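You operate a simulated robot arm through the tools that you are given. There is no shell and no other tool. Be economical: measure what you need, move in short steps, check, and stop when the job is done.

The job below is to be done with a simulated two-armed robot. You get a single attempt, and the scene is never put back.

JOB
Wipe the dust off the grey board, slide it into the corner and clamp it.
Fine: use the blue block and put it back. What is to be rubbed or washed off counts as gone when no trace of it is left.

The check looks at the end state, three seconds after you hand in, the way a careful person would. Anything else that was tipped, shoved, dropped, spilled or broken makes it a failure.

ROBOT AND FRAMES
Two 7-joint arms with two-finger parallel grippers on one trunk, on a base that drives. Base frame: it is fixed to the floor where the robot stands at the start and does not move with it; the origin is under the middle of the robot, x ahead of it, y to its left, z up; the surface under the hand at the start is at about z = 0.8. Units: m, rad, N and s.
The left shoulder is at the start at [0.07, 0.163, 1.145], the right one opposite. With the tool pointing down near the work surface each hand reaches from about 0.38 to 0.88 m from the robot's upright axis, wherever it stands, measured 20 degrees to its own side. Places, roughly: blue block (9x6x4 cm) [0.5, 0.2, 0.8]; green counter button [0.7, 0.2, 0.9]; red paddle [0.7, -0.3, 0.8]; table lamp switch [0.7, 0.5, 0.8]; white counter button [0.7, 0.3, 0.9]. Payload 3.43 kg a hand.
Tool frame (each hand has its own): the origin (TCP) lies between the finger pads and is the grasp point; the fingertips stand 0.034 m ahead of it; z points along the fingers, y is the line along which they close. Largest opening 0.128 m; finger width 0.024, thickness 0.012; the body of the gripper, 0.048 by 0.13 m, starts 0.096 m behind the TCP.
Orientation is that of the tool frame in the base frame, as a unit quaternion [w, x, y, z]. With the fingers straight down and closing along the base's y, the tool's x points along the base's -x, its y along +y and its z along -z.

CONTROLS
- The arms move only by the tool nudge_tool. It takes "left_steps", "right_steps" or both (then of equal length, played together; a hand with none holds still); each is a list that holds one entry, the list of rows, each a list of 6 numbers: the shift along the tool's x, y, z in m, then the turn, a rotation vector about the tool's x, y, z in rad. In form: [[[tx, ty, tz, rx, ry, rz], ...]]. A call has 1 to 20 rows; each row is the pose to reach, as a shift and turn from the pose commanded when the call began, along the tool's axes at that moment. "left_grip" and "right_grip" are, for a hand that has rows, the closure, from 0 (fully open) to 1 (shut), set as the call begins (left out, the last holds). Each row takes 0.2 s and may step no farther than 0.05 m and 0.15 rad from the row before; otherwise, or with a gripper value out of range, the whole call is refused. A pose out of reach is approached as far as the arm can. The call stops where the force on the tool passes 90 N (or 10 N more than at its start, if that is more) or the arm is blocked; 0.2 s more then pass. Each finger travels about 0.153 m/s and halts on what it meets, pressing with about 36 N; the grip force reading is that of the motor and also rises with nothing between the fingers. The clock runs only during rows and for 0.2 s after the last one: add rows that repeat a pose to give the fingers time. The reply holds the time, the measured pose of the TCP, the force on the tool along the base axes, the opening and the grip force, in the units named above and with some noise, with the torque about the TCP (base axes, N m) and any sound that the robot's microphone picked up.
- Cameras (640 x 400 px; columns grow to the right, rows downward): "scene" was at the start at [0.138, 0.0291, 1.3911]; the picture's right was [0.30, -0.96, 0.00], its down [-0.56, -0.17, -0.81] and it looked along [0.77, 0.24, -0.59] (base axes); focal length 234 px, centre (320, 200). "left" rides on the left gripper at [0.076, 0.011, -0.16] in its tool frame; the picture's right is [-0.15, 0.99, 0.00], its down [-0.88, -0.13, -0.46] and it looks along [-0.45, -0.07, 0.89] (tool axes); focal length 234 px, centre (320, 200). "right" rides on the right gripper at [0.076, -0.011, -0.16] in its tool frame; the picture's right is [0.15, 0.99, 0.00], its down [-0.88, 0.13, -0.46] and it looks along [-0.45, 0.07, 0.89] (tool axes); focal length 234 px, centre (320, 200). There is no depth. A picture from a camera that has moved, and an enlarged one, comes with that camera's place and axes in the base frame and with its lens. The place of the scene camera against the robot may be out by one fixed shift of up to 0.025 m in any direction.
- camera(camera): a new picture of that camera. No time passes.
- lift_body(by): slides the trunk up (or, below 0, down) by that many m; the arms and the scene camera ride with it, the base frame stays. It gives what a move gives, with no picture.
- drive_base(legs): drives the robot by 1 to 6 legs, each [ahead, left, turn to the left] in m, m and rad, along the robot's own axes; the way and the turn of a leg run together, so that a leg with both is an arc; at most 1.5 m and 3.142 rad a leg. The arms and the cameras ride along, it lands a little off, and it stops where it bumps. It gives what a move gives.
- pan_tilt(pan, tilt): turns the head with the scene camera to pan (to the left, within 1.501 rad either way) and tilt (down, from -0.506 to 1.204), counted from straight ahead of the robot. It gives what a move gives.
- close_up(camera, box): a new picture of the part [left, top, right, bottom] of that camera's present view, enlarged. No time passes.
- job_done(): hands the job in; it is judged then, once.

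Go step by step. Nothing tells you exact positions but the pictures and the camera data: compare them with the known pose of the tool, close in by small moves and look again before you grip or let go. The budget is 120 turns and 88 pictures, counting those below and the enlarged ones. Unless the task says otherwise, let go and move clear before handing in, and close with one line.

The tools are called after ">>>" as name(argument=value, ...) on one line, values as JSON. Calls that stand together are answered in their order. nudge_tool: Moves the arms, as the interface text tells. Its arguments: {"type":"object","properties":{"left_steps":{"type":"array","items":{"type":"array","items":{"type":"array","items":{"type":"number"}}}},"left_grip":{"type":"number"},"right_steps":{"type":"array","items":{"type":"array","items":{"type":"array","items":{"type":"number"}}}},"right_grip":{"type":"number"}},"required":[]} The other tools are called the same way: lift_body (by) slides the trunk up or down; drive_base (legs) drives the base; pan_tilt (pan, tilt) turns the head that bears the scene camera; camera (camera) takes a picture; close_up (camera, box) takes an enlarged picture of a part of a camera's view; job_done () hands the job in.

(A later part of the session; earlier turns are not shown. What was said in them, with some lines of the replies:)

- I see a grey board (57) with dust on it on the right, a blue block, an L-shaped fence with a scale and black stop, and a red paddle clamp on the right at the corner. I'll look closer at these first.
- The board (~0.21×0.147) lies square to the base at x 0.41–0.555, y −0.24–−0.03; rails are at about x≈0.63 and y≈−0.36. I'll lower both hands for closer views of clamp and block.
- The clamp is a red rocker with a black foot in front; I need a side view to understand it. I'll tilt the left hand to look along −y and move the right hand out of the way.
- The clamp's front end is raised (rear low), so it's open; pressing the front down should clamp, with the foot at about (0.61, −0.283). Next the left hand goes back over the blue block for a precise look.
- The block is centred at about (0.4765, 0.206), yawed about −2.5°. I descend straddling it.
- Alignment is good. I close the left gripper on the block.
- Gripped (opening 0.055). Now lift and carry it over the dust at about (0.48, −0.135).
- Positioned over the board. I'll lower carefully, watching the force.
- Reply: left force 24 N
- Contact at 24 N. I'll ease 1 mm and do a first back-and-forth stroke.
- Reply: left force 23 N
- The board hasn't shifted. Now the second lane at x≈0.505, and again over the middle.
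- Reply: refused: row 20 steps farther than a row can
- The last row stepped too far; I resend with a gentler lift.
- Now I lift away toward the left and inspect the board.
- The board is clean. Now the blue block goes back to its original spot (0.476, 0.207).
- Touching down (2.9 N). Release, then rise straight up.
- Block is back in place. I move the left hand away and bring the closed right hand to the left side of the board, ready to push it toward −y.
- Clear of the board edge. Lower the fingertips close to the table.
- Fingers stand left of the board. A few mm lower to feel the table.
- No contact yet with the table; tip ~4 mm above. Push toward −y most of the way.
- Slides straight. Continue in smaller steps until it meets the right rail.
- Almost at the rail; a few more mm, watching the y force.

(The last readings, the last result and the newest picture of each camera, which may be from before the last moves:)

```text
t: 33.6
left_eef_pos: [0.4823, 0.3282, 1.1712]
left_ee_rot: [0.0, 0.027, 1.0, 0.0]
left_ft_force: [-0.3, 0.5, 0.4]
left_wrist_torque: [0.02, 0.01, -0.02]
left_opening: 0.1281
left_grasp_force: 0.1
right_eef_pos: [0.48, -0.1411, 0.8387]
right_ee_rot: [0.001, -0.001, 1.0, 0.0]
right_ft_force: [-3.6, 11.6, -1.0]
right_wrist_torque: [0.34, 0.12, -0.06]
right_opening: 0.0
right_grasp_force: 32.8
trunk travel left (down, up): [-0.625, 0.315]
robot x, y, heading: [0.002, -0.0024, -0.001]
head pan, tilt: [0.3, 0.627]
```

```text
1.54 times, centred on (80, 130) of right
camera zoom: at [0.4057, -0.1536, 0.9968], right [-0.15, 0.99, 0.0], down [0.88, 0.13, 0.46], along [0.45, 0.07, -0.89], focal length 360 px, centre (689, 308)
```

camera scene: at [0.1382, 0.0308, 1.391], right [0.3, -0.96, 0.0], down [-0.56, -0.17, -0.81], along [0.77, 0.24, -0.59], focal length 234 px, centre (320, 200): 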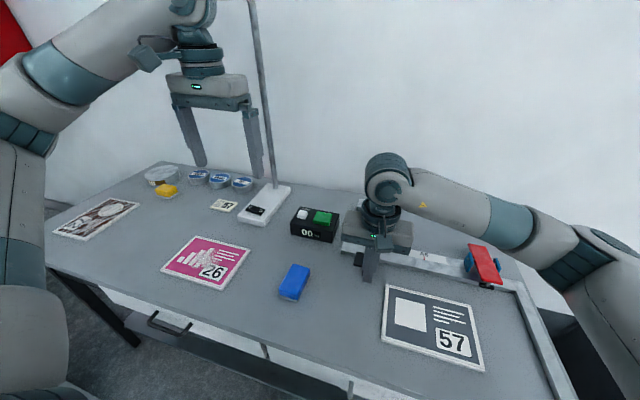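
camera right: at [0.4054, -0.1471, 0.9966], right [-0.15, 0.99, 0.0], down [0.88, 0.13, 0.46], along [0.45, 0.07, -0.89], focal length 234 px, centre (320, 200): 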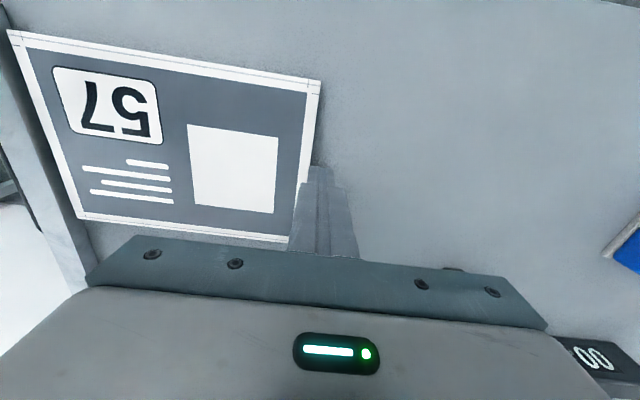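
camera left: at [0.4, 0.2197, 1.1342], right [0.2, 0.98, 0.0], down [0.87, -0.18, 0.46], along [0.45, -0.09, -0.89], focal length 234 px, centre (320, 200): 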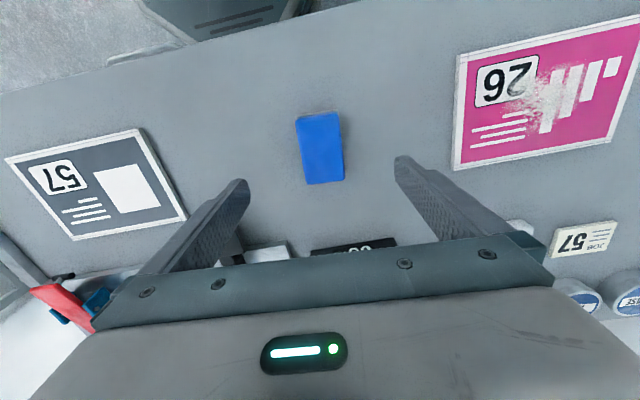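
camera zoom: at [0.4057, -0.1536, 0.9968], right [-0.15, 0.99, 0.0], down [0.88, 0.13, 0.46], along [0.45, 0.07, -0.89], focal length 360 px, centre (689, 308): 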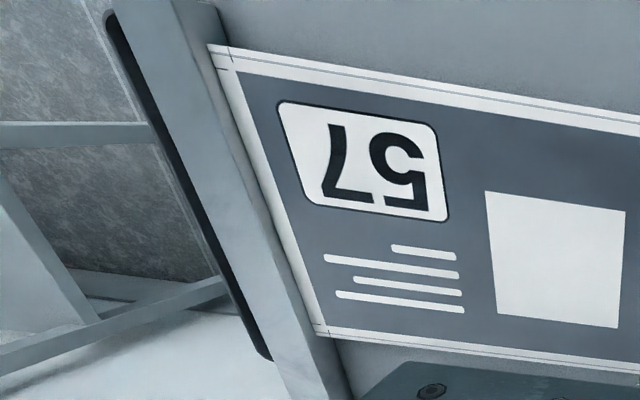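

The board seats on the right rail (11.6 N). Now I back off, rise, and move the half-open right hand in front of the board's near edge.

>>> nudge_tool(right_steps=[[[0, 0.02, 0, 0, 0, 0], [0, 0.02, -0.04, 0, 0, 0], [0, 0.02, -0.08, 0, 0, 0], [0.025, -0.01, -0.08, 0, 0, 0], [0.05, -0.045, -0.08, 0, 0, 0], [0.08, -0.08, -0.08, 0, 0, 0], [0.107, -0.116, -0.08, 0, 0, 0], [0.107, -0.116, -0.08, 0, 0, 0]]])

>>> nudge_tool(right_steps=[[[0, 0, 0, 0, 0, 0], [0, 0, 0, 0, 0, 0], [0, 0, 0, 0, 0, 0]]], right_grip=0.4)

>>> camera(camera="right")

>>> camera(camera="scene")

```text
t: 35.4
left_eef_pos: [0.4834, 0.3291, 1.1701]
left_ee_rot: [-0.002, 0.028, 1.0, -0.001]
left_ft_force: [1.6, -0.2, 0.5]
left_wrist_torque: [-0.03, 0.0, -0.02]
left_opening: 0.128
left_grasp_force: 0.0
right_eef_pos: [0.3807, -0.2613, 0.9182]
right_ee_rot: [-0.002, 0.0, 1.0, -0.001]
right_ft_force: [0.6, -0.1, -0.6]
right_wrist_torque: [0.0, -0.02, 0.0]
right_opening: 0.0001
right_grasp_force: 33.0
right hand out of reach, approached as far as the arm can: row 7, 8
trunk travel left (down, up): [-0.625, 0.315]
robot x, y, heading: [0.0014, 0.0011, 0.0]
head pan, tilt: [0.3, 0.627]
```

```text
t: 36.2
left_eef_pos: [0.4826, 0.3265, 1.1716]
left_ee_rot: [0.001, 0.028, 1.0, -0.001]
left_ft_force: [0.2, 0.0, 0.0]
left_wrist_torque: [-0.02, 0.02, 0.0]
left_opening: 0.128
left_grasp_force: 0.1
right_eef_pos: [0.3809, -0.2621, 0.9187]
right_ee_rot: [-0.001, -0.001, 1.0, 0.0]
right_ft_force: [0.1, -0.2, -0.5]
right_wrist_torque: [-0.04, -0.01, 0.02]
right_opening: 0.0771
right_grasp_force: 0.0
trunk travel left (down, up): [-0.625, 0.315]
robot x, y, heading: [0.0014, -0.0037, -0.001]
head pan, tilt: [0.3, 0.627]
```

```text
57 pictures are left
camera right: at [0.3052, -0.2732, 1.0764], right [-0.15, 0.99, 0.0], down [0.88, 0.13, 0.45], along [0.45, 0.07, -0.89], focal length 234 px, centre (320, 200)
```

right: 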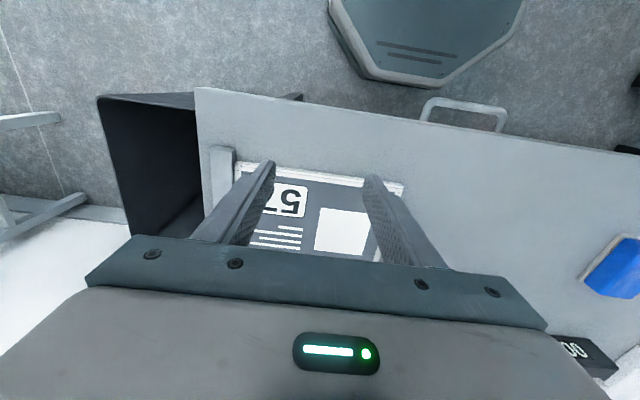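

```text
56 pictures are left
camera scene: at [0.1378, 0.0288, 1.3911], right [0.3, -0.96, 0.0], down [-0.56, -0.17, -0.81], along [0.77, 0.24, -0.59], focal length 234 px, centre (320, 200)
```

scene: 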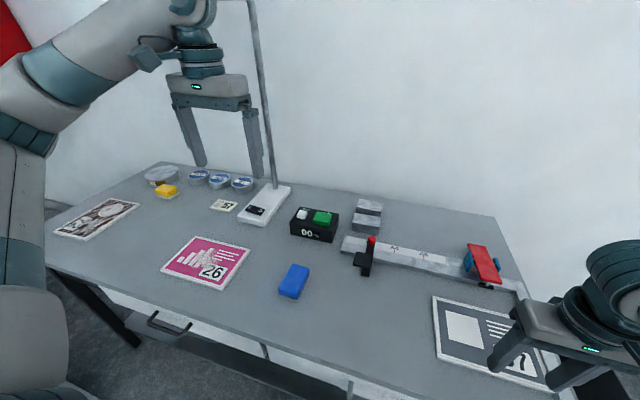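

The right hand is at its inner reach limit here, so I back the base off a few centimetres for room.

>>> drive_base(legs=[[-0.08, 0, 0]])

```text
t: 37.3
left_eef_pos: [0.4018, 0.3263, 1.172]
left_ee_rot: [0.0, 0.027, 1.0, -0.002]
left_ft_force: [-0.3, 0.1, 0.0]
left_wrist_torque: [0.02, -0.05, -0.01]
left_opening: 0.128
left_grasp_force: 0.0
right_eef_pos: [0.3011, -0.2621, 0.9185]
right_ee_rot: [-0.001, 0.001, 1.0, 0.0]
right_ft_force: [-0.8, -0.5, -0.5]
right_wrist_torque: [0.0, -0.04, -0.04]
right_opening: 0.0768
right_grasp_force: 0.1
trunk travel left (down, up): [-0.625, 0.315]
robot x, y, heading: [-0.0803, -0.002, 0.001]
head pan, tilt: [0.3, 0.627]
```

>>> nudge_tool(right_steps=[[[-0.035, 0.002, 0, 0, 0, 0], [-0.069, 0.004, 0, 0, 0, 0], [-0.069, 0.004, 0.03, 0, 0, 0], [-0.069, 0.004, 0.06, 0, 0, 0], [-0.069, 0.004, 0.07, 0, 0, 0], [-0.069, 0.004, 0.07, 0, 0, 0]]])

>>> camera(camera="right")

```text
t: 38.7
left_eef_pos: [0.4035, 0.326, 1.1705]
left_ee_rot: [0.001, 0.028, 1.0, -0.001]
left_ft_force: [-0.1, 1.1, 0.3]
left_wrist_torque: [0.0, 0.01, -0.01]
left_opening: 0.128
left_grasp_force: 0.2
right_eef_pos: [0.3697, -0.2573, 0.8454]
right_ee_rot: [-0.001, 0.001, 1.0, 0.0]
right_ft_force: [-0.4, 0.3, -0.4]
right_wrist_torque: [0.03, 0.03, 0.0]
right_opening: 0.0765
right_grasp_force: 0.0
trunk travel left (down, up): [-0.625, 0.315]
robot x, y, heading: [-0.0817, 0.0025, 0.007]
head pan, tilt: [0.3, 0.627]
```

```text
55 pictures are left
camera right: at [0.2944, -0.2686, 1.0054], right [-0.15, 0.99, 0.0], down [0.88, 0.13, 0.45], along [0.45, 0.07, -0.89], focal length 234 px, centre (320, 200)
```

right: 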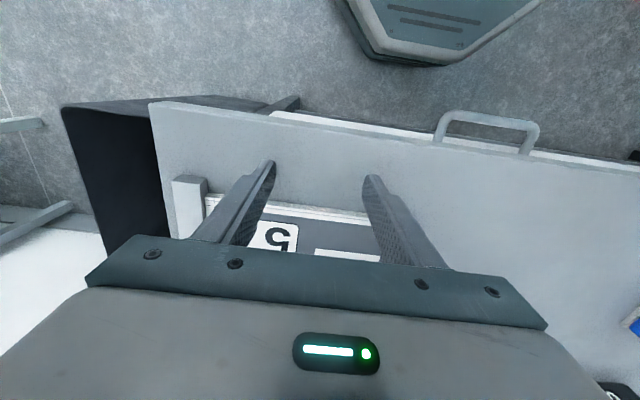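

Fingers are ahead of the near edge. Lower the last few mm and push +x part of the way.

>>> nudge_tool(right_steps=[[[0, 0, 0.004, 0, 0, 0], [0, 0, 0.0065, 0, 0, 0], [-0.015, 0, 0.0065, 0, 0, 0], [-0.025, 0, 0.0065, 0, 0, 0], [-0.035, 0, 0.0065, 0, 0, 0], [-0.045, 0, 0.0065, 0, 0, 0], [-0.055, 0, 0.0065, 0, 0, 0], [-0.065, 0, 0.0065, 0, 0, 0], [-0.072, 0, 0.0065, 0, 0, 0]]])

>>> camera(camera="right")

>>> close_up(camera="scene", box=[400, 200, 600, 390])

```text
t: 40.7
left_eef_pos: [0.4024, 0.3268, 1.1715]
left_ee_rot: [0.0, 0.029, 1.0, -0.001]
left_ft_force: [0.0, 0.3, -0.5]
left_wrist_torque: [0.01, -0.02, 0.0]
left_opening: 0.1278
left_grasp_force: 0.1
right_eef_pos: [0.4423, -0.2582, 0.8416]
right_ee_rot: [-0.001, 0.001, 1.0, 0.0]
right_ft_force: [0.2, 0.2, -1.3]
right_wrist_torque: [0.01, 0.0, 0.0]
right_opening: 0.0766
right_grasp_force: 0.0
trunk travel left (down, up): [-0.625, 0.315]
robot x, y, heading: [-0.0762, 0.0035, -0.0]
head pan, tilt: [0.3, 0.627]
```

```text
54 pictures are left
camera right: at [0.3669, -0.269, 0.9992], right [-0.15, 0.99, 0.0], down [0.88, 0.13, 0.45], along [0.45, 0.07, -0.89], focal length 234 px, centre (320, 200)
```

right: 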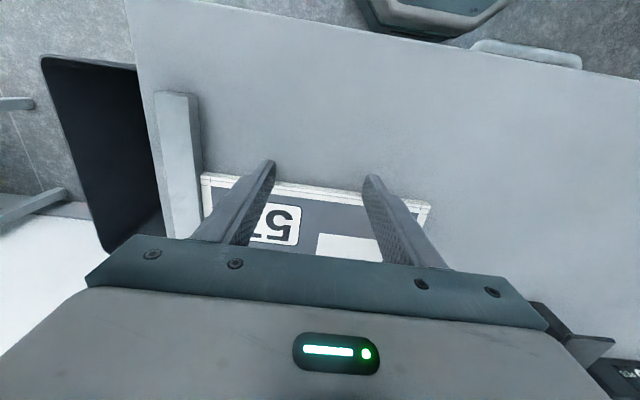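

```text
2.11 times, centred on (500, 295) of scene
camera zoom: at [0.0588, 0.029, 1.391], right [0.3, -0.96, 0.0], down [-0.56, -0.17, -0.81], along [0.77, 0.24, -0.59], focal length 492 px, centre (-59, 0)
```

zoom: 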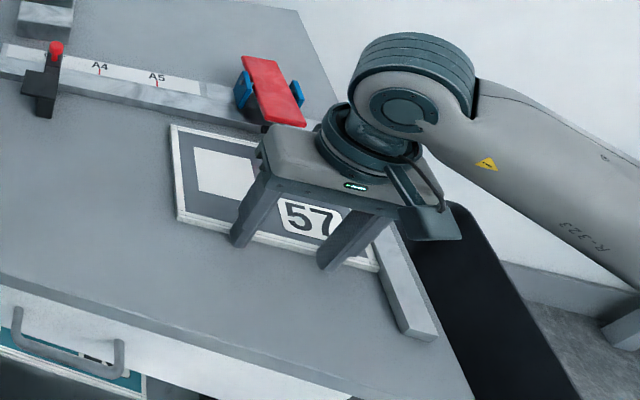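

It slides fine. Continue toward the back rail under the clamp foot.

>>> nudge_tool(right_steps=[[[-0.006, 0, 0.001, 0, 0, 0], [-0.012, 0, 0.001, 0, 0, 0], [-0.017, 0, 0.001, 0, 0, 0], [-0.02, 0, 0.001, 0, 0, 0], [-0.02, 0, 0.001, 0, 0, 0]]])

>>> close_up(camera="scene", box=[440, 210, 560, 310])

```text
t: 41.9
left_eef_pos: [0.4043, 0.3261, 1.1705]
left_ee_rot: [0.0, 0.028, 1.0, -0.001]
left_ft_force: [0.2, 0.1, 0.3]
left_wrist_torque: [-0.01, 0.0, -0.02]
left_opening: 0.1281
left_grasp_force: 0.0
right_eef_pos: [0.4621, -0.2579, 0.8401]
right_ee_rot: [-0.001, 0.001, 1.0, 0.0]
right_ft_force: [-0.2, -0.2, -0.6]
right_wrist_torque: [-0.02, 0.0, 0.01]
right_opening: 0.0766
right_grasp_force: 0.1
trunk travel left (down, up): [-0.625, 0.315]
robot x, y, heading: [-0.0802, 0.0024, 0.004]
head pan, tilt: [0.3, 0.627]
```

```text
4.00 times, centred on (500, 260) of scene
camera zoom: at [0.0588, 0.0289, 1.391], right [0.3, -0.96, 0.0], down [-0.56, -0.17, -0.81], along [0.77, 0.24, -0.59], focal length 935 px, centre (-400, -40)
```

zoom: 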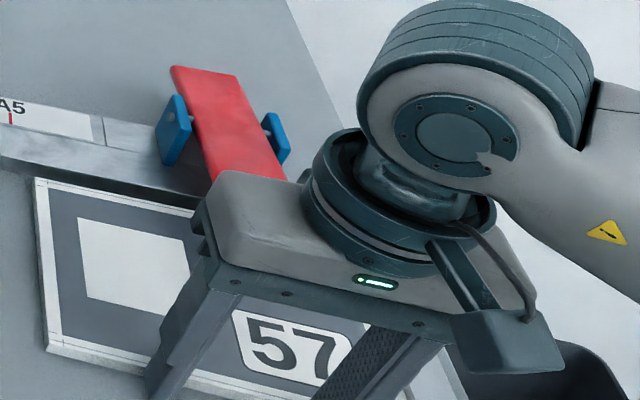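

Close to the back rail; finish with small steps until the force rises.

>>> nudge_tool(right_steps=[[[-0.003, 0, 0, 0, 0, 0], [-0.005, 0, 0, 0, 0, 0], [-0.007, 0, 0, 0, 0, 0], [-0.007, 0, 0, 0, 0, 0]]])

>>> close_up(camera="scene", box=[440, 210, 560, 310])

```text
t: 42.9
left_eef_pos: [0.4039, 0.3262, 1.1705]
left_ee_rot: [0.0, 0.028, 1.0, -0.001]
left_ft_force: [0.1, -0.6, 0.3]
left_wrist_torque: [-0.01, -0.01, -0.03]
left_opening: 0.1281
left_grasp_force: 0.0
right_eef_pos: [0.4687, -0.2577, 0.8398]
right_ee_rot: [-0.001, 0.001, 1.0, 0.001]
right_ft_force: [0.3, 0.8, 0.5]
right_wrist_torque: [0.03, 0.01, 0.01]
right_opening: 0.077
right_grasp_force: 0.1
trunk travel left (down, up): [-0.625, 0.315]
robot x, y, heading: [-0.0752, -0.0042, 0.003]
head pan, tilt: [0.3, 0.627]
```

```text
4.00 times, centred on (500, 260) of scene
camera zoom: at [0.0587, 0.0289, 1.3911], right [0.3, -0.96, 0.0], down [-0.56, -0.17, -0.81], along [0.77, 0.24, -0.59], focal length 935 px, centre (-400, -40)
```

zoom: 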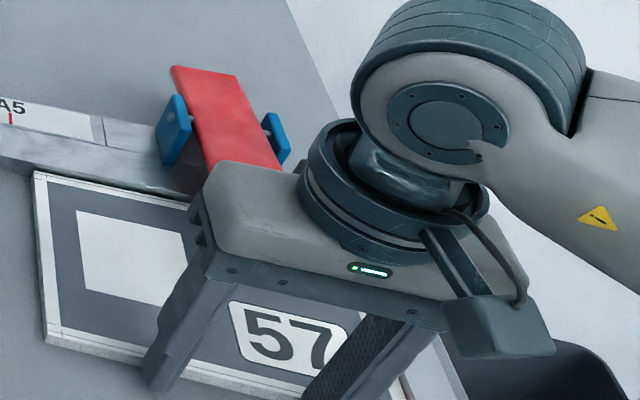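

>>> nudge_tool(right_steps=[[[-0.002, 0, 0, 0, 0, 0], [-0.004, 0, 0, 0, 0, 0], [-0.005, 0, 0, 0, 0, 0], [-0.005, 0, 0, 0, 0, 0]]])

>>> close_up(camera="scene", box=[440, 210, 560, 310])

```text
t: 43.9
left_eef_pos: [0.4021, 0.3263, 1.1722]
left_ee_rot: [0.001, 0.028, 1.0, -0.001]
left_ft_force: [-0.8, 0.7, -0.5]
left_wrist_torque: [0.03, 0.03, 0.01]
left_opening: 0.1282
left_grasp_force: 0.1
right_eef_pos: [0.4716, -0.2587, 0.8407]
right_ee_rot: [-0.001, -0.001, 1.0, 0.0]
right_ft_force: [-21.0, 0.5, 0.0]
right_wrist_torque: [-0.05, 0.7, 0.08]
right_opening: 0.0764
right_grasp_force: 0.1
trunk travel left (down, up): [-0.625, 0.315]
robot x, y, heading: [-0.0781, 0.0008, 0.0]
head pan, tilt: [0.3, 0.627]
```

```text
4.00 times, centred on (500, 260) of scene
camera zoom: at [0.0559, 0.0289, 1.3913], right [0.29, -0.96, 0.0], down [-0.56, -0.17, -0.81], along [0.78, 0.24, -0.58], focal length 935 px, centre (-400, -40)
```

zoom: 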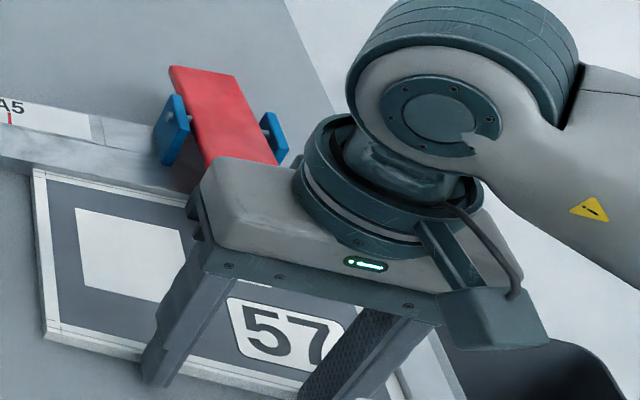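

Seated against the back rail (21 N). I back off, rise, and inspect the corner and clamp.

>>> nudge_tool(right_steps=[[[0.02, 0, 0, 0, 0, 0], [0.03, 0, -0.04, 0, 0, 0], [0.04, 0.02, -0.08, 0, 0, 0], [0.05, 0.03, -0.12, 0, 0, 0], [0.05, 0.04, -0.16, 0, 0, 0], [0.05, 0.04, -0.2, 0, 0, 0]]], right_grip=0.4)

>>> close_up(camera="right", box=[150, 80, 450, 270])

>>> close_up(camera="scene", box=[420, 210, 600, 390])

```text
t: 45.3
left_eef_pos: [0.4028, 0.3263, 1.1703]
left_ee_rot: [0.0, 0.028, 1.0, 0.0]
left_ft_force: [-0.6, 0.2, 0.2]
left_wrist_torque: [0.02, 0.0, 0.02]
left_opening: 0.1281
left_grasp_force: 0.0
right_eef_pos: [0.4246, -0.2189, 1.0399]
right_ee_rot: [0.0, -0.001, 1.0, 0.0]
right_ft_force: [-0.3, -0.4, 0.1]
right_wrist_torque: [0.0, -0.03, -0.04]
right_opening: 0.0769
right_grasp_force: 0.1
trunk travel left (down, up): [-0.625, 0.315]
robot x, y, heading: [-0.0775, -0.0003, 0.003]
head pan, tilt: [0.3, 0.627]
```

```text
2.11 times, centred on (300, 175) of right
camera zoom: at [0.3487, -0.2302, 1.1979], right [-0.15, 0.99, 0.0], down [0.88, 0.13, 0.45], along [0.45, 0.07, -0.89], focal length 493 px, centre (362, 253)
```

zoom: 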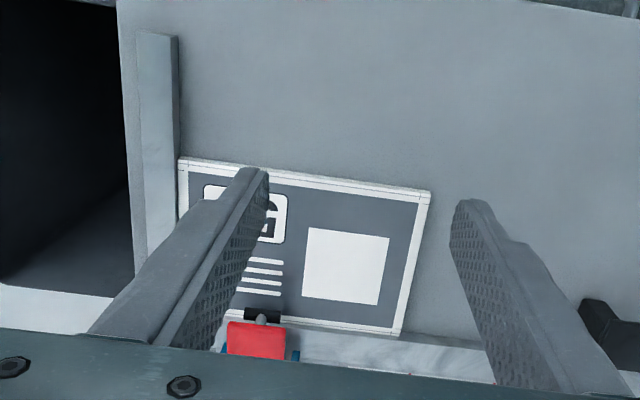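

```text
2.22 times, centred on (510, 300) of scene
camera zoom: at [0.0578, 0.0292, 1.3911], right [0.3, -0.96, 0.0], down [-0.56, -0.17, -0.81], along [0.77, 0.24, -0.59], focal length 519 px, centre (-102, -22)
```

zoom: 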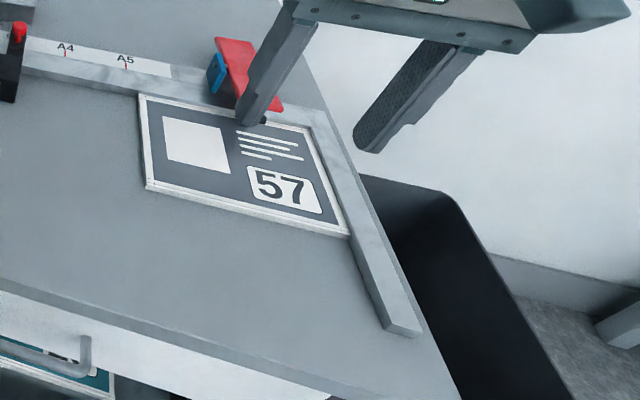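

Looks seated. I'll bring the closed right hand to the board's left side again to look and give a light confirming nudge toward the right rail.

>>> nudge_tool(right_steps=[[[-0.03, 0.03, 0, 0, 0, 0], [-0.06, 0.06, 0, 0, 0, 0], [-0.09, 0.09, 0.03, 0, 0, 0], [-0.125, 0.112, 0.06, 0, 0, 0], [-0.125, 0.112, 0.1, 0, 0, 0], [-0.125, 0.112, 0.1, 0, 0, 0]]], right_grip=1)

>>> close_up(camera="scene", box=[420, 210, 560, 330])

>>> camera(camera="right")

```text
refused: row 3 steps farther than a row can; nothing moved
```

```text
3.33 times, centred on (490, 270) of scene
camera zoom: at [0.0578, 0.0292, 1.3911], right [0.3, -0.96, 0.0], down [-0.56, -0.17, -0.81], along [0.77, 0.24, -0.59], focal length 779 px, centre (-247, -33)
```

zoom: 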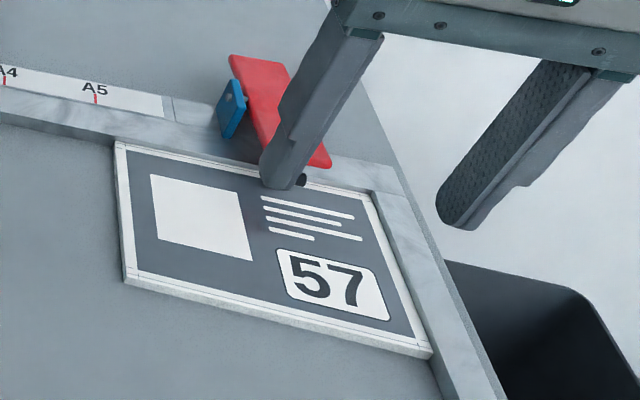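

```text
46 pictures are left
camera right: at [0.3487, -0.2302, 1.1979], right [-0.15, 0.99, 0.0], down [0.88, 0.13, 0.45], along [0.45, 0.07, -0.89], focal length 234 px, centre (320, 200)
```

right: 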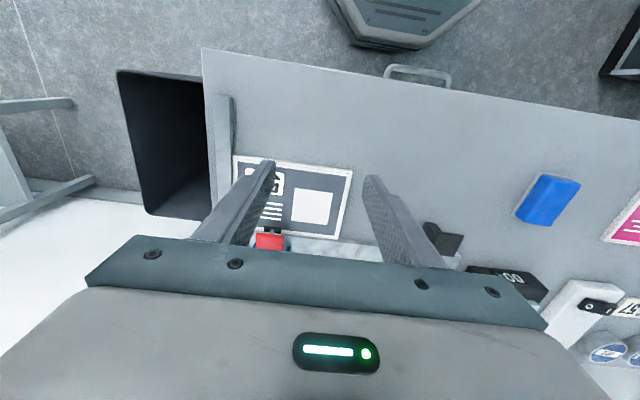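

Resend with smaller steps (closed fist beside the board's left edge).

>>> nudge_tool(right_steps=[[[-0.03, 0.027, 0, 0, 0, 0], [-0.06, 0.054, 0, 0, 0, 0], [-0.09, 0.08, 0.015, 0, 0, 0], [-0.125, 0.108, 0.03, 0, 0, 0], [-0.125, 0.108, 0.07, 0, 0, 0], [-0.125, 0.108, 0.11, 0, 0, 0], [-0.125, 0.108, 0.11, 0, 0, 0]]], right_grip=1)

>>> camera(camera="right")

```text
t: 46.9
left_eef_pos: [0.4028, 0.3267, 1.1712]
left_ee_rot: [0.0, 0.027, 1.0, -0.001]
left_ft_force: [-0.3, -1.3, 0.4]
left_wrist_torque: [0.01, 0.02, -0.01]
left_opening: 0.1282
left_grasp_force: 0.0
right_eef_pos: [0.5482, -0.107, 0.9299]
right_ee_rot: [-0.001, -0.001, 1.0, 0.001]
right_ft_force: [0.2, 0.1, 0.6]
right_wrist_torque: [-0.02, -0.01, -0.01]
right_opening: 0.0002
right_grasp_force: 32.8
trunk travel left (down, up): [-0.625, 0.315]
robot x, y, heading: [-0.079, 0.0004, 0.0]
head pan, tilt: [0.3, 0.627]
```

```text
45 pictures are left
camera right: at [0.472, -0.1188, 1.0871], right [-0.15, 0.99, 0.0], down [0.88, 0.13, 0.45], along [0.45, 0.07, -0.89], focal length 234 px, centre (320, 200)
```

right: 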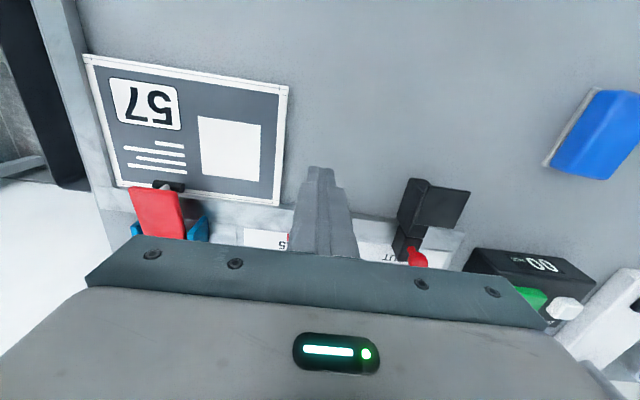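

>>> nudge_tool(right_steps=[[[0, 0, 0.04, 0, 0, 0], [0, 0, 0.08, 0, 0, 0], [0, 0, 0.0905, 0, 0, 0], [0, -0.015, 0.0905, 0, 0, 0], [0, -0.025, 0.0905, 0, 0, 0], [0, -0.03, 0.0905, 0, 0, 0], [0, -0.034, 0.0905, 0, 0, 0], [0, -0.036, 0.0905, 0, 0, 0], [0, -0.036, 0.0905, 0, 0, 0]]])

>>> close_up(camera="right", box=[0, 20, 320, 260])

```text
t: 48.9
left_eef_pos: [0.4034, 0.3302, 1.1715]
left_ee_rot: [0.0, 0.027, 1.0, -0.002]
left_ft_force: [-0.1, -0.7, 0.3]
left_wrist_torque: [-0.03, 0.03, -0.02]
left_opening: 0.1281
left_grasp_force: 0.1
right_eef_pos: [0.5498, -0.1416, 0.8406]
right_ee_rot: [0.0, -0.001, 1.0, 0.002]
right_ft_force: [-2.5, 17.3, -1.1]
right_wrist_torque: [0.52, 0.1, -0.06]
right_opening: 0.0
right_grasp_force: 33.5
trunk travel left (down, up): [-0.625, 0.315]
robot x, y, heading: [-0.0772, -0.0015, 0.003]
head pan, tilt: [0.3, 0.627]
```

```text
1.67 times, centred on (160, 140) of right
camera zoom: at [0.4737, -0.1539, 0.9987], right [-0.15, 0.99, 0.0], down [0.88, 0.13, 0.45], along [0.45, 0.07, -0.89], focal length 390 px, centre (587, 300)
```

zoom: 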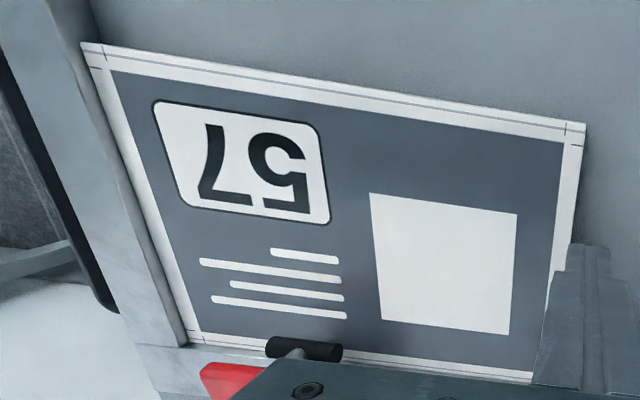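

Board seated on both rails (17 N), with the foot over its back edge. Now back off, rise, and go above the front end of the red paddle (≈ x 0.615, y −0.281).

>>> nudge_tool(right_steps=[[[0, 0.02, 0, 0, 0, 0], [0, 0.02, -0.04, 0, 0, 0], [0, 0.02, -0.08, 0, 0, 0], [0, 0.02, -0.12, 0, 0, 0], [-0.02, -0.02, -0.12, 0, 0, 0], [-0.04, -0.06, -0.12, 0, 0, 0], [-0.055, -0.1, -0.12, 0, 0, 0], [-0.065, -0.138, -0.12, 0, 0, 0], [-0.065, -0.138, -0.12, 0, 0, 0]]])

>>> camera(camera="right")

>>> close_up(camera="scene", box=[400, 190, 560, 310])

```text
t: 50.9
left_eef_pos: [0.404, 0.3285, 1.1705]
left_ee_rot: [0.0, 0.028, 1.0, -0.001]
left_ft_force: [0.7, 0.5, 0.6]
left_wrist_torque: [0.0, 0.02, -0.01]
left_opening: 0.128
left_grasp_force: 0.1
right_eef_pos: [0.6139, -0.2841, 0.9571]
right_ee_rot: [-0.001, -0.001, 1.0, 0.0]
right_ft_force: [-0.8, -0.1, 0.7]
right_wrist_torque: [0.0, -0.01, 0.02]
right_opening: 0.0
right_grasp_force: 33.6
trunk travel left (down, up): [-0.625, 0.315]
robot x, y, heading: [-0.0817, 0.0015, -0.001]
head pan, tilt: [0.3, 0.627]
```

```text
43 pictures are left
camera right: at [0.539, -0.2945, 1.1152], right [-0.15, 0.99, 0.0], down [0.88, 0.13, 0.45], along [0.45, 0.07, -0.89], focal length 234 px, centre (320, 200)
```

right: 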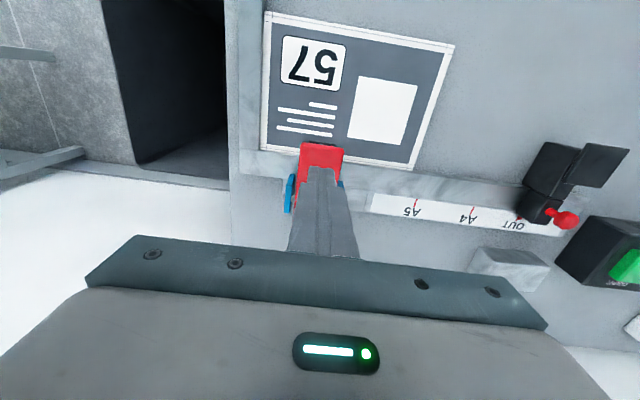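

```text
3.33 times, centred on (480, 250) of scene
camera zoom: at [0.0589, 0.03, 1.391], right [0.3, -0.96, 0.0], down [-0.56, -0.17, -0.81], along [0.77, 0.24, -0.59], focal length 779 px, centre (-213, 33)
```

zoom: 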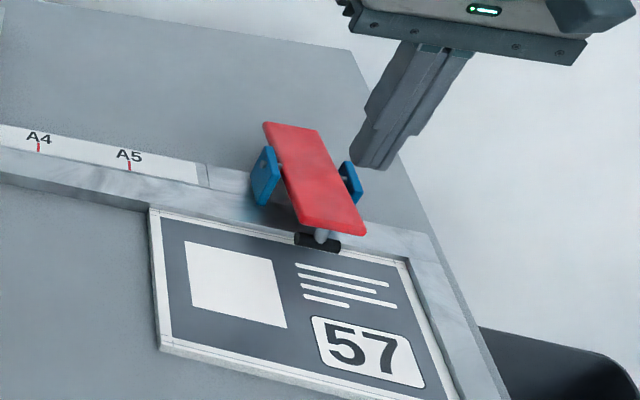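

Fingertips are above the paddle's front end. Descend toward contact.

>>> nudge_tool(right_steps=[[[0, 0, 0.025, 0, 0, 0], [0, 0, 0.045, 0, 0, 0], [0, 0, 0.055, 0, 0, 0], [0, 0, 0.06, 0, 0, 0]]])

>>> close_up(camera="scene", box=[400, 190, 560, 310])

```text
t: 51.9
left_eef_pos: [0.4034, 0.3264, 1.1713]
left_ee_rot: [0.001, 0.028, 1.0, -0.001]
left_ft_force: [-0.4, -0.3, 0.5]
left_wrist_torque: [-0.02, 0.02, -0.01]
left_opening: 0.128
left_grasp_force: 0.0
right_eef_pos: [0.6134, -0.2834, 0.8991]
right_ee_rot: [-0.001, -0.001, 1.0, 0.0]
right_ft_force: [-0.2, -0.8, -0.1]
right_wrist_torque: [0.0, -0.01, 0.0]
right_opening: 0.0
right_grasp_force: 33.1
trunk travel left (down, up): [-0.625, 0.315]
robot x, y, heading: [-0.0794, -0.0008, -0.001]
head pan, tilt: [0.3, 0.627]
```

```text
3.33 times, centred on (480, 250) of scene
camera zoom: at [0.059, 0.0289, 1.391], right [0.3, -0.96, 0.0], down [-0.56, -0.17, -0.81], along [0.77, 0.24, -0.59], focal length 779 px, centre (-213, 33)
```

zoom: 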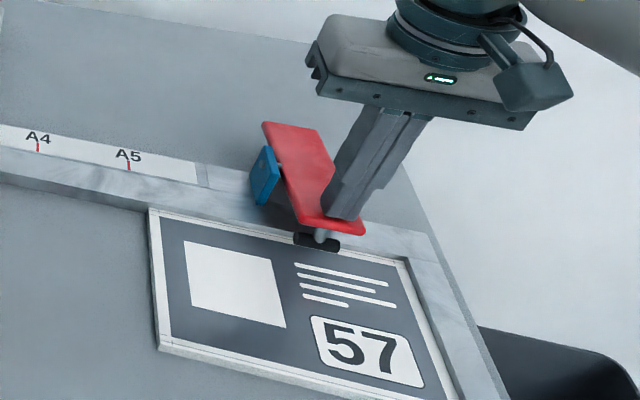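

Right above the paddle's front. Now press down slowly.

>>> nudge_tool(right_steps=[[[0, 0, 0.003, 0, 0, 0], [0, 0, 0.006, 0, 0, 0], [0, 0, 0.009, 0, 0, 0], [0, 0, 0.012, 0, 0, 0], [0, 0, 0.012, 0, 0, 0]]])

>>> close_up(camera="scene", box=[400, 190, 560, 310])

```text
t: 53.1
left_eef_pos: [0.4028, 0.3264, 1.1705]
left_ee_rot: [0.0, 0.028, 1.0, -0.001]
left_ft_force: [-0.3, 0.1, -0.4]
left_wrist_torque: [-0.01, 0.0, 0.01]
left_opening: 0.128
left_grasp_force: 0.0
right_eef_pos: [0.6147, -0.284, 0.8872]
right_ee_rot: [0.0, 0.001, 1.0, 0.0]
right_ft_force: [0.0, -0.7, -0.3]
right_wrist_torque: [0.03, 0.01, -0.03]
right_opening: 0.0002
right_grasp_force: 33.5
trunk travel left (down, up): [-0.625, 0.315]
robot x, y, heading: [-0.0805, -0.0006, -0.002]
head pan, tilt: [0.3, 0.627]
```

```text
3.33 times, centred on (480, 250) of scene
camera zoom: at [0.0587, 0.029, 1.3911], right [0.3, -0.96, 0.0], down [-0.56, -0.17, -0.81], along [0.77, 0.24, -0.59], focal length 779 px, centre (-213, 33)
```

zoom: 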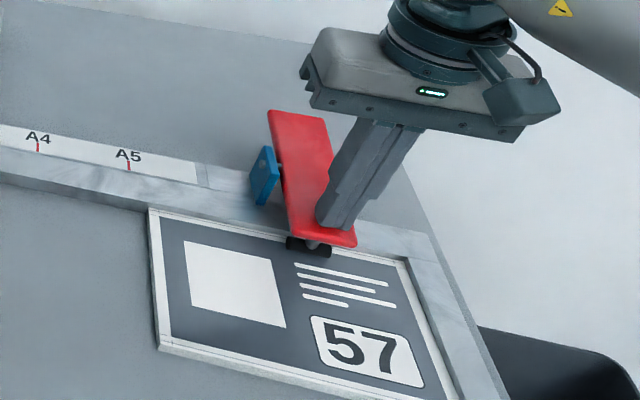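

The paddle rocked forward with the front down. I press a little further to be sure it's fully home.

>>> nudge_tool(right_steps=[[[0, 0, 0.002, 0, 0, 0], [0, 0, 0.004, 0, 0, 0], [0, 0, 0.006, 0, 0, 0], [0, 0, 0.006, 0, 0, 0]]])

>>> close_up(camera="scene", box=[400, 190, 560, 310])

```text
t: 54.1
left_eef_pos: [0.4024, 0.3271, 1.1716]
left_ee_rot: [0.002, 0.029, 1.0, -0.001]
left_ft_force: [0.0, -0.3, -0.3]
left_wrist_torque: [-0.03, 0.02, 0.0]
left_opening: 0.128
left_grasp_force: 0.1
right_eef_pos: [0.6148, -0.284, 0.8838]
right_ee_rot: [0.001, 0.001, 1.0, 0.0]
right_ft_force: [3.5, -1.5, 16.7]
right_wrist_torque: [-0.08, -0.31, 0.1]
right_opening: 0.0
right_grasp_force: 32.7
trunk travel left (down, up): [-0.625, 0.315]
robot x, y, heading: [-0.079, 0.0019, 0.002]
head pan, tilt: [0.3, 0.627]
```

```text
3.33 times, centred on (480, 250) of scene
camera zoom: at [0.0572, 0.0295, 1.3914], right [0.3, -0.96, 0.0], down [-0.56, -0.17, -0.81], along [0.77, 0.24, -0.59], focal length 779 px, centre (-213, 33)
```

zoom: 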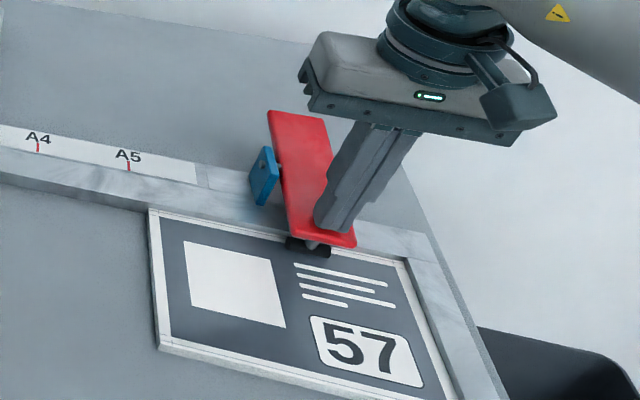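

The foot is down on the board and stops hard at 17 N. Now lift off and see whether it stays clamped.

>>> nudge_tool(right_steps=[[[0, 0, -0.03, 0, 0, 0], [0, 0, -0.07, 0, 0, 0], [0, 0, -0.11, 0, 0, 0], [0.03, 0.02, -0.14, 0, 0, 0], [0.06, 0.05, -0.16, 0, 0, 0], [0.1, 0.07, -0.18, 0, 0, 0], [0.13, 0.1, -0.2, 0, 0, 0]]])

>>> close_up(camera="scene", box=[400, 190, 560, 310])

>>> camera(camera="right")

>>> camera(camera="scene")

```text
t: 55.7
left_eef_pos: [0.4029, 0.3282, 1.1703]
left_ee_rot: [0.0, 0.028, 1.0, -0.003]
left_ft_force: [1.0, 0.0, 0.5]
left_wrist_torque: [-0.01, -0.01, 0.04]
left_opening: 0.1284
left_grasp_force: 0.0
right_eef_pos: [0.4839, -0.1834, 1.0833]
right_ee_rot: [-0.001, 0.0, 1.0, -0.001]
right_ft_force: [-0.6, 0.5, -0.2]
right_wrist_torque: [0.0, -0.03, 0.01]
right_opening: 0.0
right_grasp_force: 32.3
trunk travel left (down, up): [-0.625, 0.315]
robot x, y, heading: [-0.0789, 0.0013, -0.004]
head pan, tilt: [0.3, 0.627]
```

```text
3.33 times, centred on (480, 250) of scene
camera zoom: at [0.0583, 0.0307, 1.391], right [0.3, -0.96, 0.0], down [-0.56, -0.17, -0.81], along [0.77, 0.24, -0.59], focal length 779 px, centre (-213, 33)
```

zoom: 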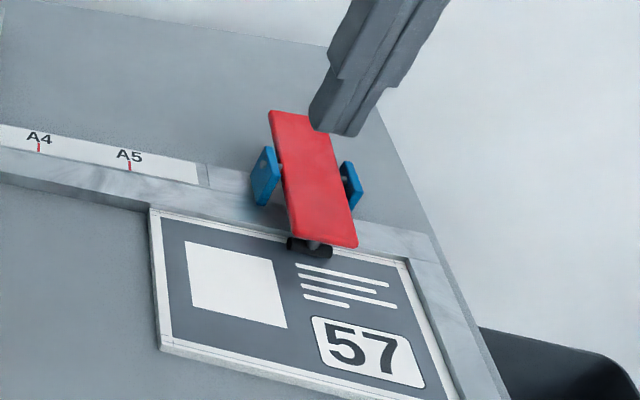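

```text
37 pictures are left
camera right: at [0.4085, -0.1942, 1.2414], right [-0.15, 0.99, 0.0], down [0.88, 0.13, 0.45], along [0.45, 0.06, -0.89], focal length 234 px, centre (320, 200)
```

right: 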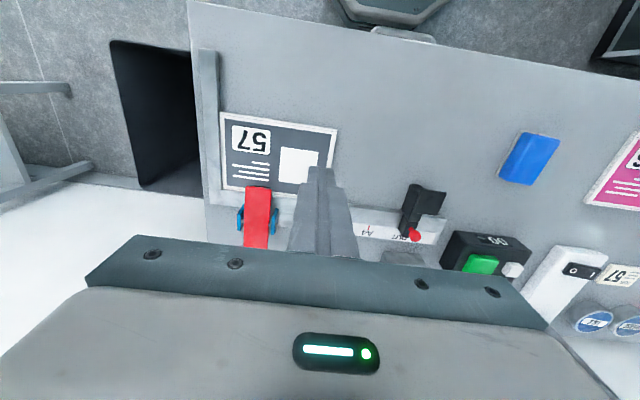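

```text
36 pictures are left
camera scene: at [0.0583, 0.0307, 1.391], right [0.3, -0.96, 0.0], down [-0.56, -0.17, -0.81], along [0.77, 0.24, -0.59], focal length 234 px, centre (320, 200)
```

scene: 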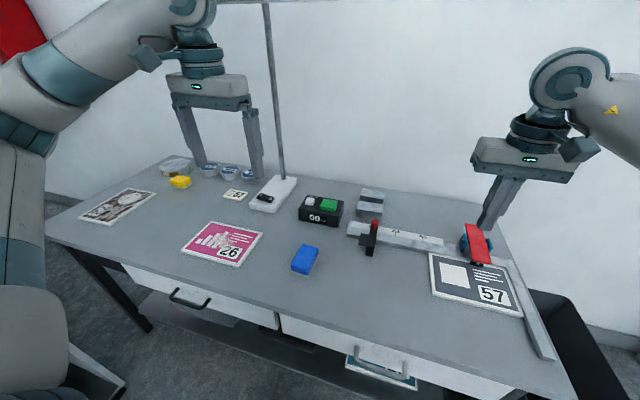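

The clamp stays down with the board beneath it. A last close check for dust and corner seating.

>>> close_up(camera="scene", box=[425, 235, 545, 325])

>>> close_up(camera="right", box=[190, 90, 350, 255])

```text
4.44 times, centred on (485, 280) of scene
camera zoom: at [0.0583, 0.0307, 1.391], right [0.3, -0.96, 0.0], down [-0.56, -0.17, -0.81], along [0.77, 0.24, -0.59], focal length 1039 px, centre (-413, -156)
```

zoom: 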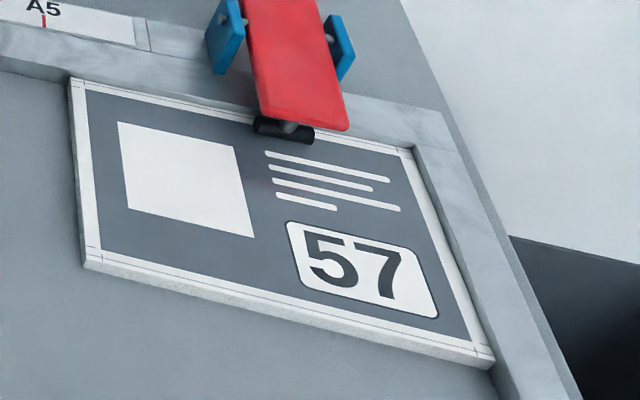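

```text
2.42 times, centred on (270, 172) of right
camera zoom: at [0.4085, -0.1942, 1.2414], right [-0.15, 0.99, 0.0], down [0.88, 0.13, 0.45], along [0.45, 0.06, -0.89], focal length 568 px, centre (441, 267)
```

zoom: 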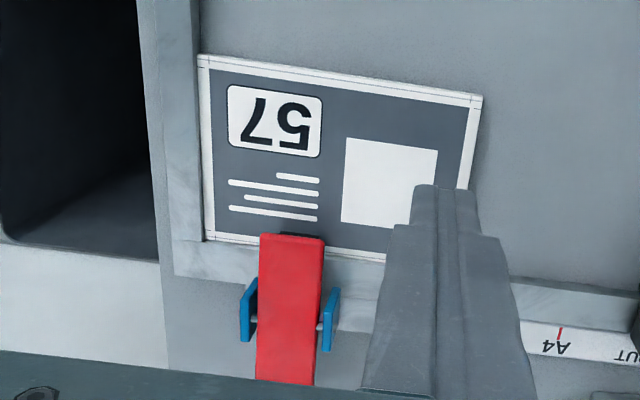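

The board is clean, square in the corner and clamped; the blue block is back in place and both hands are clear. I hand the job in.

>>> job_done()

```text
The job is handed in.
```

The grey board is wiped clean, pushed up against both rails in the corner and clamped. The blue block is back where it was, and nothing else was moved.
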